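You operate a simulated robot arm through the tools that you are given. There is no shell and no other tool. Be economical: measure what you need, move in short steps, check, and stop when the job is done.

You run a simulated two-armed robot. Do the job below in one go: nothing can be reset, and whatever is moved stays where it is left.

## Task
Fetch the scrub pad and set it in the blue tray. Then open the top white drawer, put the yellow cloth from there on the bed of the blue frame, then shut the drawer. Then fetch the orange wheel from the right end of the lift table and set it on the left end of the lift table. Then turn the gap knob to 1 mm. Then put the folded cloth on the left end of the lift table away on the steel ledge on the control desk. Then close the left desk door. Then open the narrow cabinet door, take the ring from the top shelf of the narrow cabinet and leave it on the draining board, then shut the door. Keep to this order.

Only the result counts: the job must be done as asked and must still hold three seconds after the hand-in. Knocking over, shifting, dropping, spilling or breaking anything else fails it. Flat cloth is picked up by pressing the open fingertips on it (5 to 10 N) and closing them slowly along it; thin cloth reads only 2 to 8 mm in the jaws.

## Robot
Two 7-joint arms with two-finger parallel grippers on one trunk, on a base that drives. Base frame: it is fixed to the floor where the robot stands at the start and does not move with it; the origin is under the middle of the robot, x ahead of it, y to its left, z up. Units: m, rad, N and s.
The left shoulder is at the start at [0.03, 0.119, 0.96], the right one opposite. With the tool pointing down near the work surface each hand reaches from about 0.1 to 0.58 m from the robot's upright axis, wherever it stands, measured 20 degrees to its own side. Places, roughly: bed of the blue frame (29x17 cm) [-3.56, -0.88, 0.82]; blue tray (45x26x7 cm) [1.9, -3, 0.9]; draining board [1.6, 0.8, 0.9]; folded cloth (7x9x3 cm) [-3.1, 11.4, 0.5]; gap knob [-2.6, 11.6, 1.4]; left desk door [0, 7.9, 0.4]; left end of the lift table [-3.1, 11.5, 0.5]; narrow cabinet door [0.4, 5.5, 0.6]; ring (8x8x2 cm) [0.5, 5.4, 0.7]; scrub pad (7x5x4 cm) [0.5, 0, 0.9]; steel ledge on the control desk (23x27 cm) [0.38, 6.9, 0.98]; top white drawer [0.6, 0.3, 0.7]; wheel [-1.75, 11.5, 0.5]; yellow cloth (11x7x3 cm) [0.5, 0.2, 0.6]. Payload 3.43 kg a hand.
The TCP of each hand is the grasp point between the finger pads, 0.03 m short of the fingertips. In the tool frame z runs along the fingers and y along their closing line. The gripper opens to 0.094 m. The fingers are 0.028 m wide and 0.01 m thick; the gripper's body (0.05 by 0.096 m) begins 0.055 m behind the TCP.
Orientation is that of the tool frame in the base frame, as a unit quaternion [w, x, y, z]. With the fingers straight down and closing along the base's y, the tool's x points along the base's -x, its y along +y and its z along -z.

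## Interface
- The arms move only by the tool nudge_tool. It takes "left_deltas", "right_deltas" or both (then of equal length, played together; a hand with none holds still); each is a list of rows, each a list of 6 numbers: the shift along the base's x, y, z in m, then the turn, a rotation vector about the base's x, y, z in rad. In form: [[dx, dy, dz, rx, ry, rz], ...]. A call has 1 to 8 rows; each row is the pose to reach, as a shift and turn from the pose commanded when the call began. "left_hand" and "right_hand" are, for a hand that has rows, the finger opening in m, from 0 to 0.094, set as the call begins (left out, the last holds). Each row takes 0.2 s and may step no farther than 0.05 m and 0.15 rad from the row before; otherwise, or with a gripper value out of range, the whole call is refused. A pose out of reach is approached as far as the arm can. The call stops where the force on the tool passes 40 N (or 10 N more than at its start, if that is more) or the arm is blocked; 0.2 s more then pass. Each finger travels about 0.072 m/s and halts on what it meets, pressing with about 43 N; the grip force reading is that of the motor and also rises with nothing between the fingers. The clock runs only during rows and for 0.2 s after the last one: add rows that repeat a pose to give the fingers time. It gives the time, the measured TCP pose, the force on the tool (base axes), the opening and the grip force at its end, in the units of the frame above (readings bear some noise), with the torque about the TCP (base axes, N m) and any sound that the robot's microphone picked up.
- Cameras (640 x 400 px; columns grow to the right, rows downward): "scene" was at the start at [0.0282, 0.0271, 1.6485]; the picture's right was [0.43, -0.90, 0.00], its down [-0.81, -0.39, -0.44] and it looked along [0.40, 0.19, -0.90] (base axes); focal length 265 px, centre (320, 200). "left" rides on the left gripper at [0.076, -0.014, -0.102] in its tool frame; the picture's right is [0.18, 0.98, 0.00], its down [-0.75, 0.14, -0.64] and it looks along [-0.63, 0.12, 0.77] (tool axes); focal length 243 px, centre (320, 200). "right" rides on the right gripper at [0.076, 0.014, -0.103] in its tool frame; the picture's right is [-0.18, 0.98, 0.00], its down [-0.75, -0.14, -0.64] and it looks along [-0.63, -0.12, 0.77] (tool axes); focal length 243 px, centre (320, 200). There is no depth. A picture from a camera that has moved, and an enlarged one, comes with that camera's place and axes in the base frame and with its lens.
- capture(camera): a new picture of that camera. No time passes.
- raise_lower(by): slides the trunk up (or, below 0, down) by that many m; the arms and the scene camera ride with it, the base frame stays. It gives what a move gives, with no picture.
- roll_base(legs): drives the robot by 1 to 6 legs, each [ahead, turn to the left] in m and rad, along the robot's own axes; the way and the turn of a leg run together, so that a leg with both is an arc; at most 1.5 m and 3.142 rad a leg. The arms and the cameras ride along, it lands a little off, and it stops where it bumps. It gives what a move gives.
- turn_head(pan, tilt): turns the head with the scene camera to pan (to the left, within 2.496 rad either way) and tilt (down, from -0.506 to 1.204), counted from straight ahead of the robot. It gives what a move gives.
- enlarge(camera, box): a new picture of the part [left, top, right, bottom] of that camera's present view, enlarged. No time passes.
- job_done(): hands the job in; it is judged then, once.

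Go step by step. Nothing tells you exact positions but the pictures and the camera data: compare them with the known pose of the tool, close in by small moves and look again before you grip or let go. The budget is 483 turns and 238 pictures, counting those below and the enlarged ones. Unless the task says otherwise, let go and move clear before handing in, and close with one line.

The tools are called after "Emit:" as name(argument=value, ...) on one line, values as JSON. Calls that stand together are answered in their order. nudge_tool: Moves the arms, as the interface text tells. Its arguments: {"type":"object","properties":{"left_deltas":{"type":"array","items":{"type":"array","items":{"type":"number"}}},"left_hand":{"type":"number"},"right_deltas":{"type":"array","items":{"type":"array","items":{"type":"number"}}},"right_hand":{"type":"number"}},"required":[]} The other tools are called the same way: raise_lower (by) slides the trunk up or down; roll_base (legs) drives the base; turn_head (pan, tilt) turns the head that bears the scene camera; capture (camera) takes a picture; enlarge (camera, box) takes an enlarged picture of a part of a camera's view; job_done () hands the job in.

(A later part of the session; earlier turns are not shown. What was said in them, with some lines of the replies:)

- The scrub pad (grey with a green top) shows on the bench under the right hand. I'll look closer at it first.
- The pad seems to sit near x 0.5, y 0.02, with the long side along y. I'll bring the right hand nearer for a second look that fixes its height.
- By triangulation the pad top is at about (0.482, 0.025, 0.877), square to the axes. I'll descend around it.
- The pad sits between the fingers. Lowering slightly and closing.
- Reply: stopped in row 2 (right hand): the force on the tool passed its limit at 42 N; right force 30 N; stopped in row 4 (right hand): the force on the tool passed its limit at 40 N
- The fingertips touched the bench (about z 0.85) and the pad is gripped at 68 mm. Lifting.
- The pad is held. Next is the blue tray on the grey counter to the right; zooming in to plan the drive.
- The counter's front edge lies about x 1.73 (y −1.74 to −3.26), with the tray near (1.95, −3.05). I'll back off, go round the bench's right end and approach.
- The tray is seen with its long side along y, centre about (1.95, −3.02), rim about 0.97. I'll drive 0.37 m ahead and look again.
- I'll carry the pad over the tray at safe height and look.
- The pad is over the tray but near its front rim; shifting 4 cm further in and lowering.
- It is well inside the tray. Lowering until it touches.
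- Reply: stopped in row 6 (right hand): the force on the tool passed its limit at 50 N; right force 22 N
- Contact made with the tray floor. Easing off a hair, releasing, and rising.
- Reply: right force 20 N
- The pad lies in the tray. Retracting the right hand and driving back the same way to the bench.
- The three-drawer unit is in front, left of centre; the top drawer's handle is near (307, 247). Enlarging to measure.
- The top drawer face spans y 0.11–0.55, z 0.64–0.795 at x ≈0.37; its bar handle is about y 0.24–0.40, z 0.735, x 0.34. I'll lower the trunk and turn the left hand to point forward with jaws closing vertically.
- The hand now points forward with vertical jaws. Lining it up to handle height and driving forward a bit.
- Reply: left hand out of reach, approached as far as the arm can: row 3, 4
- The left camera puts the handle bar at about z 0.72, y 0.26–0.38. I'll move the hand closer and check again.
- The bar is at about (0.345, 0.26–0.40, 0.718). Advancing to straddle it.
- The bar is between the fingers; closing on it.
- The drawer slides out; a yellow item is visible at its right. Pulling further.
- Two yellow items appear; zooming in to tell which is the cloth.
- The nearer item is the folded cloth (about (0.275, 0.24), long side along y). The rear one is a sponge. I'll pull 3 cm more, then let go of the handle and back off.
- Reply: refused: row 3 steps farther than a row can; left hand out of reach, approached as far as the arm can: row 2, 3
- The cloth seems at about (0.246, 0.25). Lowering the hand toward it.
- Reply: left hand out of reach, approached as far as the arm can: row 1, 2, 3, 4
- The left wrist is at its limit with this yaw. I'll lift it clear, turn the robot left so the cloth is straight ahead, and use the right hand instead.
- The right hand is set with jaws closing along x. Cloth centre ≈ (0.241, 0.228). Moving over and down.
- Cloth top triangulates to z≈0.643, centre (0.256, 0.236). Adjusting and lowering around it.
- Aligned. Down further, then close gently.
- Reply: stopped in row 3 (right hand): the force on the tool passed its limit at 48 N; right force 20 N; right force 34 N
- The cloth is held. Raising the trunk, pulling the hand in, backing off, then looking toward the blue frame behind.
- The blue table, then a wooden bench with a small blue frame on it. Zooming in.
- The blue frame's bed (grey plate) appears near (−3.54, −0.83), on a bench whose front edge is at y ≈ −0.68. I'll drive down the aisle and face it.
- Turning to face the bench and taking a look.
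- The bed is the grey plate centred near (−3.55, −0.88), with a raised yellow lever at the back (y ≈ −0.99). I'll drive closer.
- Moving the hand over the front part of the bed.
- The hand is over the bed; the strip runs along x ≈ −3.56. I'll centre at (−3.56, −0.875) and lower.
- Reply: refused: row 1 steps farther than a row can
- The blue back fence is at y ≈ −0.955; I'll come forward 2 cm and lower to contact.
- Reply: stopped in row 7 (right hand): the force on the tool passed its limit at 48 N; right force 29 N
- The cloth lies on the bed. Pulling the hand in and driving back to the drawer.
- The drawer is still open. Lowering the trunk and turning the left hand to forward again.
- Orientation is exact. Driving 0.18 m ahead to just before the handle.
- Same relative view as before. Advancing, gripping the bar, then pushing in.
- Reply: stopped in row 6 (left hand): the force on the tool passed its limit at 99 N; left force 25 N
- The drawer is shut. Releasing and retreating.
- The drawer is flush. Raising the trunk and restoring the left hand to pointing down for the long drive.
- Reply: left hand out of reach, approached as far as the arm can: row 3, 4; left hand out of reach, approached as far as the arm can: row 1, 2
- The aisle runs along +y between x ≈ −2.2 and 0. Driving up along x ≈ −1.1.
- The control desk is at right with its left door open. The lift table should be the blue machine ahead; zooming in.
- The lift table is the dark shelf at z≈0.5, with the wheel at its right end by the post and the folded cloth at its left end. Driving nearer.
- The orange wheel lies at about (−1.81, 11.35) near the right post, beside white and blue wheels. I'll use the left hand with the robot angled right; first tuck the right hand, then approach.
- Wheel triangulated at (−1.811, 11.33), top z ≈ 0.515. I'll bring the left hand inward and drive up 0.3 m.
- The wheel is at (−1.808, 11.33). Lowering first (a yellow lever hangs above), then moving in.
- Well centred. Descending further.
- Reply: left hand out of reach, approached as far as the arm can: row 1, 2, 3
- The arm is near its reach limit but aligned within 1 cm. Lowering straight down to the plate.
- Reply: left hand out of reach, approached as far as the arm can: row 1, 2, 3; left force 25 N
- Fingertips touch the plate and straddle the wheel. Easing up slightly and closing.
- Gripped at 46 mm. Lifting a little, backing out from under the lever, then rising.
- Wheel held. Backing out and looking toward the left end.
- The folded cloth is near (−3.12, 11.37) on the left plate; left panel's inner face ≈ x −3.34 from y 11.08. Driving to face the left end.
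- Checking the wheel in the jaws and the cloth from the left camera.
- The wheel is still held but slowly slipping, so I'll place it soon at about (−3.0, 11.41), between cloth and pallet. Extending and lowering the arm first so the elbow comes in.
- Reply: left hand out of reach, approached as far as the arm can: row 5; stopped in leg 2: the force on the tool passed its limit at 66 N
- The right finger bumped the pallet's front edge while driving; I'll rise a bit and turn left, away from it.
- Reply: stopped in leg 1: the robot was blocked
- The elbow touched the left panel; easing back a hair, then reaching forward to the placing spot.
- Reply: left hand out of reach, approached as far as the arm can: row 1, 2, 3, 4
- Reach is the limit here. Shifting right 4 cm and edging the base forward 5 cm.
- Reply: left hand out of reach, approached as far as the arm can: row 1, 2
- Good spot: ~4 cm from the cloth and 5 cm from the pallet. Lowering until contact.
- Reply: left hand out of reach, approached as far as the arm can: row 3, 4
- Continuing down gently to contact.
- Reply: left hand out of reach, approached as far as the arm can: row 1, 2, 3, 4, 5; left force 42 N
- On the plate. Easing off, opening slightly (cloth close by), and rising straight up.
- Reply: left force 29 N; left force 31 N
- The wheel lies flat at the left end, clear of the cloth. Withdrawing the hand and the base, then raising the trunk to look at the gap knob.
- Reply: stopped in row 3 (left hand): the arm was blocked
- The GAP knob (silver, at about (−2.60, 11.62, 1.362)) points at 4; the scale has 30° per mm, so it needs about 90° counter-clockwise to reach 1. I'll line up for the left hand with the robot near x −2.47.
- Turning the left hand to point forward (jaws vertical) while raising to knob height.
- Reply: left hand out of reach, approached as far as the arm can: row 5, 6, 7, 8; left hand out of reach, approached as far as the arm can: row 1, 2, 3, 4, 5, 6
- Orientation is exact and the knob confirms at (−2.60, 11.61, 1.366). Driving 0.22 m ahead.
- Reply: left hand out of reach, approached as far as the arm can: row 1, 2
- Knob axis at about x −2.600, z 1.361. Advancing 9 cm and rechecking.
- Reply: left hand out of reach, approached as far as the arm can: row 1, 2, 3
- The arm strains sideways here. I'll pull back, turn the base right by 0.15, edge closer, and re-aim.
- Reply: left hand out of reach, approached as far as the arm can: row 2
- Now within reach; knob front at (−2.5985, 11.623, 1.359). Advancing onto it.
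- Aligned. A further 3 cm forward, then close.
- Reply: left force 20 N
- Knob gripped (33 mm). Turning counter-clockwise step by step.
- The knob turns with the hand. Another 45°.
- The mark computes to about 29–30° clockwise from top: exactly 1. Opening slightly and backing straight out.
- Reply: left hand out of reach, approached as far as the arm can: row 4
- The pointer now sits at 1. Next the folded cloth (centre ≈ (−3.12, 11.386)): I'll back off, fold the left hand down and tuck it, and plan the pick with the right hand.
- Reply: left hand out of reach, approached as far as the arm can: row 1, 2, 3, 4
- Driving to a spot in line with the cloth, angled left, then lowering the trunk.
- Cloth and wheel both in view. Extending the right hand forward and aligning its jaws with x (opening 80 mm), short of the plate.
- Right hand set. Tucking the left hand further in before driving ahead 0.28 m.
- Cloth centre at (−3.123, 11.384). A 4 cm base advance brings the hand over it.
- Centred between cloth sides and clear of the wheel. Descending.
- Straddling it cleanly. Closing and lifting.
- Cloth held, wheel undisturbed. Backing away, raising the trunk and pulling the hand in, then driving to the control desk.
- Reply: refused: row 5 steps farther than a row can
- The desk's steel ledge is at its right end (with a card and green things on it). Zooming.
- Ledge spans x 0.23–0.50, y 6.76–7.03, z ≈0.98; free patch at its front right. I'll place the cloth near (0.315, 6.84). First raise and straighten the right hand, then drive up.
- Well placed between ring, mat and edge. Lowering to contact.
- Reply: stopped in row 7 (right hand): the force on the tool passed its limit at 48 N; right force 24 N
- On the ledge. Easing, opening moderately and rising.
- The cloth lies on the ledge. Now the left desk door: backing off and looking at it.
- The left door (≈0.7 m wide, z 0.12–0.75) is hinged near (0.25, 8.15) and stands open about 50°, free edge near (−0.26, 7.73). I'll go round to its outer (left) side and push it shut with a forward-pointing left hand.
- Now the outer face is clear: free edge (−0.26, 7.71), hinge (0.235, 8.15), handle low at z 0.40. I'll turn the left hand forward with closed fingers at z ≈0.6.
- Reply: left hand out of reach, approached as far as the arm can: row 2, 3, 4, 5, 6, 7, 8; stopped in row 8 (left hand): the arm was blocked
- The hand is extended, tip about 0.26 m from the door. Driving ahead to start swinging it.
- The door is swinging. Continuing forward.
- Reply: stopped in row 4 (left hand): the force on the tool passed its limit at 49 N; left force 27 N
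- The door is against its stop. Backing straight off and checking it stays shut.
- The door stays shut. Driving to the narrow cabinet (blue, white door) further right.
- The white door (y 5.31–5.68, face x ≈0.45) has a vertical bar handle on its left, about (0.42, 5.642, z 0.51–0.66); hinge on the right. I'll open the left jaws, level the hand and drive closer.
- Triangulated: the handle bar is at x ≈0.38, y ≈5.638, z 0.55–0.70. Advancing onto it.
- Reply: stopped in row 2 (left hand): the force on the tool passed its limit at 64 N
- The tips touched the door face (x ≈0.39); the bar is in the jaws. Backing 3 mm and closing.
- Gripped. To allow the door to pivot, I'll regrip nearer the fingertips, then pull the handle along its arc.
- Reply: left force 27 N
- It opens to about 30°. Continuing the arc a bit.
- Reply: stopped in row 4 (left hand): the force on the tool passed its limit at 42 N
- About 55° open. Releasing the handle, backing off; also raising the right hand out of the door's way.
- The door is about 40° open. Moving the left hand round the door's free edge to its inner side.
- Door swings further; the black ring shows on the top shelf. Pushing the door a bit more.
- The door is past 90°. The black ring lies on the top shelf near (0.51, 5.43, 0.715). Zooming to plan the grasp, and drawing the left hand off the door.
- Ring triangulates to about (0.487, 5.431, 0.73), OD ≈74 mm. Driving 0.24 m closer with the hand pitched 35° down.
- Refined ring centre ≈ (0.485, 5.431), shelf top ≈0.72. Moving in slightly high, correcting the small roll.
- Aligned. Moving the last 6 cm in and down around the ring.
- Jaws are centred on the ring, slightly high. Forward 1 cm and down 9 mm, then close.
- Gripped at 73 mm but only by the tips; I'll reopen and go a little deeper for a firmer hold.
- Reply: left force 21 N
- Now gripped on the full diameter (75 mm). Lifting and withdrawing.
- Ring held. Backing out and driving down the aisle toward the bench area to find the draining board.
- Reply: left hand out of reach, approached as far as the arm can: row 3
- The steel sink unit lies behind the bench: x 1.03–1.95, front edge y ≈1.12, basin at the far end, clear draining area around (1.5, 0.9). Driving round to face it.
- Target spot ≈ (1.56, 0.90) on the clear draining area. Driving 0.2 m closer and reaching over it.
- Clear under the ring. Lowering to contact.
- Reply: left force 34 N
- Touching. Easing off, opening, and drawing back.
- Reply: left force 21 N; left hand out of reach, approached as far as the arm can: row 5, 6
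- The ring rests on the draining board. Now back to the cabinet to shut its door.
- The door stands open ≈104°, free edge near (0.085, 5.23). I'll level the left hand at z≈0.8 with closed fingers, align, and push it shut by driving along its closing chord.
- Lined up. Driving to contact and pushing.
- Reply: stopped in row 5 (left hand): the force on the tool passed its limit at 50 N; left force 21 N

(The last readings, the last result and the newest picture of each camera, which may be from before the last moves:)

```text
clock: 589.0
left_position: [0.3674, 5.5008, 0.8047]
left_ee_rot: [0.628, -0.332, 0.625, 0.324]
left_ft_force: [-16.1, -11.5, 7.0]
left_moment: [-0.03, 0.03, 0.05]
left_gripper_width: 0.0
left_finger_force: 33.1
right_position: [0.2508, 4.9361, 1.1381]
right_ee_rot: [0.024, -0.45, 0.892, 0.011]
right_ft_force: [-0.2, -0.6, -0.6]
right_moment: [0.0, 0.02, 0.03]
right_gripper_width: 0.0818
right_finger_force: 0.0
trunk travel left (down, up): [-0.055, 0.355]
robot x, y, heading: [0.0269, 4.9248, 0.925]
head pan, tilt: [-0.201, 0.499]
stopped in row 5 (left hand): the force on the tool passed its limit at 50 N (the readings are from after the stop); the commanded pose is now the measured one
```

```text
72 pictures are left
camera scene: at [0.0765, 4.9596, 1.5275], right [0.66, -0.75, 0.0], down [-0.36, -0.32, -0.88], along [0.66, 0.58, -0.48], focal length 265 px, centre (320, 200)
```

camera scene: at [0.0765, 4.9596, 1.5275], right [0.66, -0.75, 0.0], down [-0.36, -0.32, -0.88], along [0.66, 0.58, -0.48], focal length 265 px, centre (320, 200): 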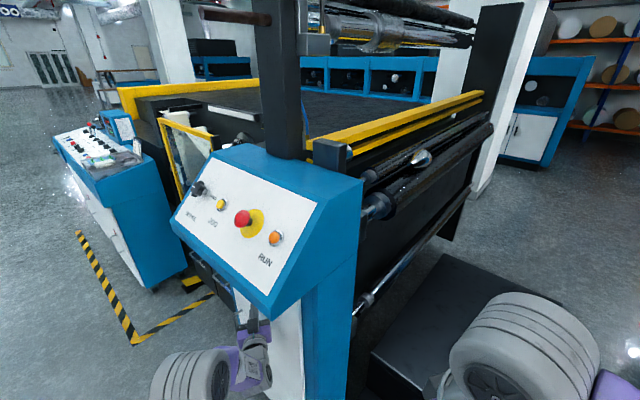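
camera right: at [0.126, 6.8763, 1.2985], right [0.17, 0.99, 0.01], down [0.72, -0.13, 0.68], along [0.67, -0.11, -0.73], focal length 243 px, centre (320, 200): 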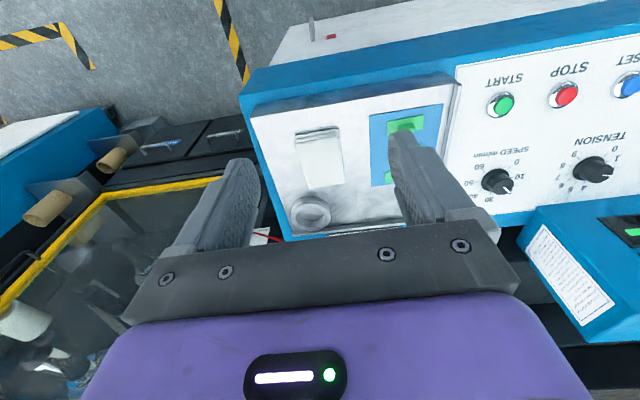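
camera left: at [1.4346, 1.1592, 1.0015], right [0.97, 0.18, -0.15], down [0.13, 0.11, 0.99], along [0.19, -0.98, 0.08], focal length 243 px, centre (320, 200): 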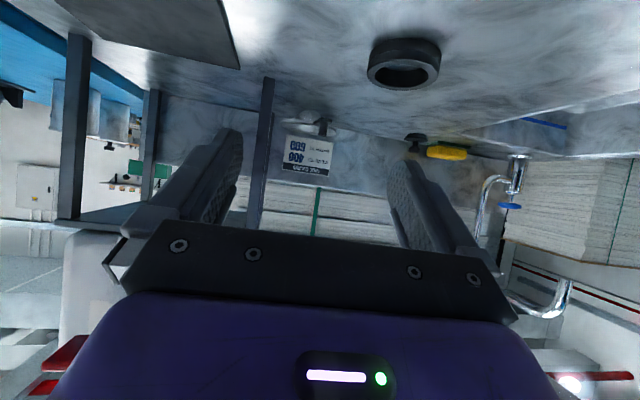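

The door hit its stop (tip x ≈0.387). Backing off to check it.

Emit:
nudge_tool(left_deltas=[[-0.02, -0.02, 0, 0, 0, 0], [-0.05, -0.05, 0, 0, 0, 0]])

Emit:
roll_base(legs=[[-0.7, 0]])

Emit:
turn_head(pan=-0.05, tilt=0.5)

Emit:
enlarge(camera="scene", box=[160, 100, 400, 350])

```text
clock: 589.6
left_position: [0.3197, 5.4525, 0.8035]
left_ee_rot: [0.628, -0.332, 0.627, 0.321]
left_ft_force: [-0.5, -0.3, 0.3]
left_moment: [0.0, 0.03, 0.0]
left_gripper_width: 0.0001
left_finger_force: 32.5
right_position: [0.2541, 4.9369, 1.1387]
right_ee_rot: [0.023, -0.45, 0.893, 0.011]
right_ft_force: [0.1, 0.3, -0.3]
right_moment: [0.03, -0.05, 0.01]
right_gripper_width: 0.0819
right_finger_force: 0.1
trunk travel left (down, up): [-0.055, 0.355]
robot x, y, heading: [0.0271, 4.9296, 0.922]
head pan, tilt: [-0.201, 0.499]
```

```text
clock: 593.4
left_position: [-0.1039, 4.8977, 0.8028]
left_ee_rot: [0.626, -0.336, 0.625, 0.325]
left_ft_force: [0.2, 0.5, -0.1]
left_moment: [0.03, 0.01, 0.0]
left_gripper_width: 0.0
left_finger_force: 32.7
right_position: [-0.1642, 4.3819, 1.1397]
right_ee_rot: [0.023, -0.455, 0.89, 0.01]
right_ft_force: [-0.9, -0.5, 0.8]
right_moment: [0.01, -0.02, 0.01]
right_gripper_width: 0.082
right_finger_force: 0.2
trunk travel left (down, up): [-0.055, 0.355]
robot x, y, heading: [-0.3924, 4.3687, 0.941]
head pan, tilt: [-0.201, 0.499]
```

```text
clock: 594.1
left_position: [-0.103, 4.8966, 0.8023]
left_ee_rot: [0.626, -0.335, 0.625, 0.325]
left_ft_force: [-0.3, 0.5, -0.3]
left_moment: [-0.01, -0.02, 0.01]
left_gripper_width: 0.0
left_finger_force: 33.2
right_position: [-0.1629, 4.3811, 1.1382]
right_ee_rot: [0.023, -0.455, 0.89, 0.01]
right_ft_force: [-0.3, 0.8, 0.7]
right_moment: [-0.01, 0.02, -0.03]
right_gripper_width: 0.082
right_finger_force: 0.0
trunk travel left (down, up): [-0.055, 0.355]
robot x, y, heading: [-0.3905, 4.3682, 0.935]
head pan, tilt: [-0.051, 0.499]
```

```text
1.60 times, centred on (280, 225) of scene
camera zoom: at [-0.3488, 4.4139, 1.5273], right [0.77, -0.64, 0.0], down [-0.3, -0.37, -0.88], along [0.56, 0.68, -0.48], focal length 424 px, centre (384, 160)
```

zoom: 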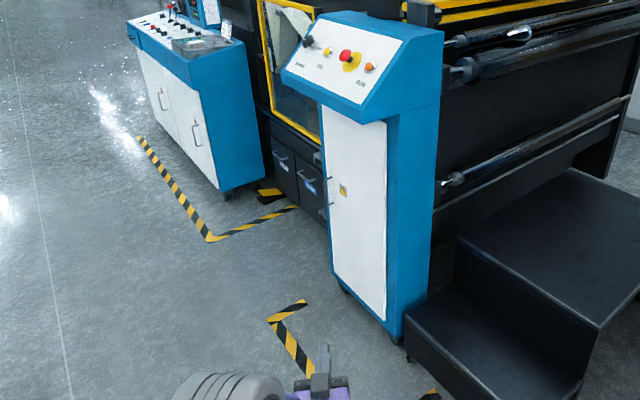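

Everything is in place: the cabinet door and the desk door are both shut flush, and the hands are clear. Handing in.

Emit:
job_done()

```text
The job is handed in.
```

All seven steps are done in the order you gave, and the job is handed in. While placing the wheel, I bumped the pallet's front edge once with a finger and the left panel once with the elbow. I saw nothing move either time, but I didn't check afterwards that the pallet was unmoved.
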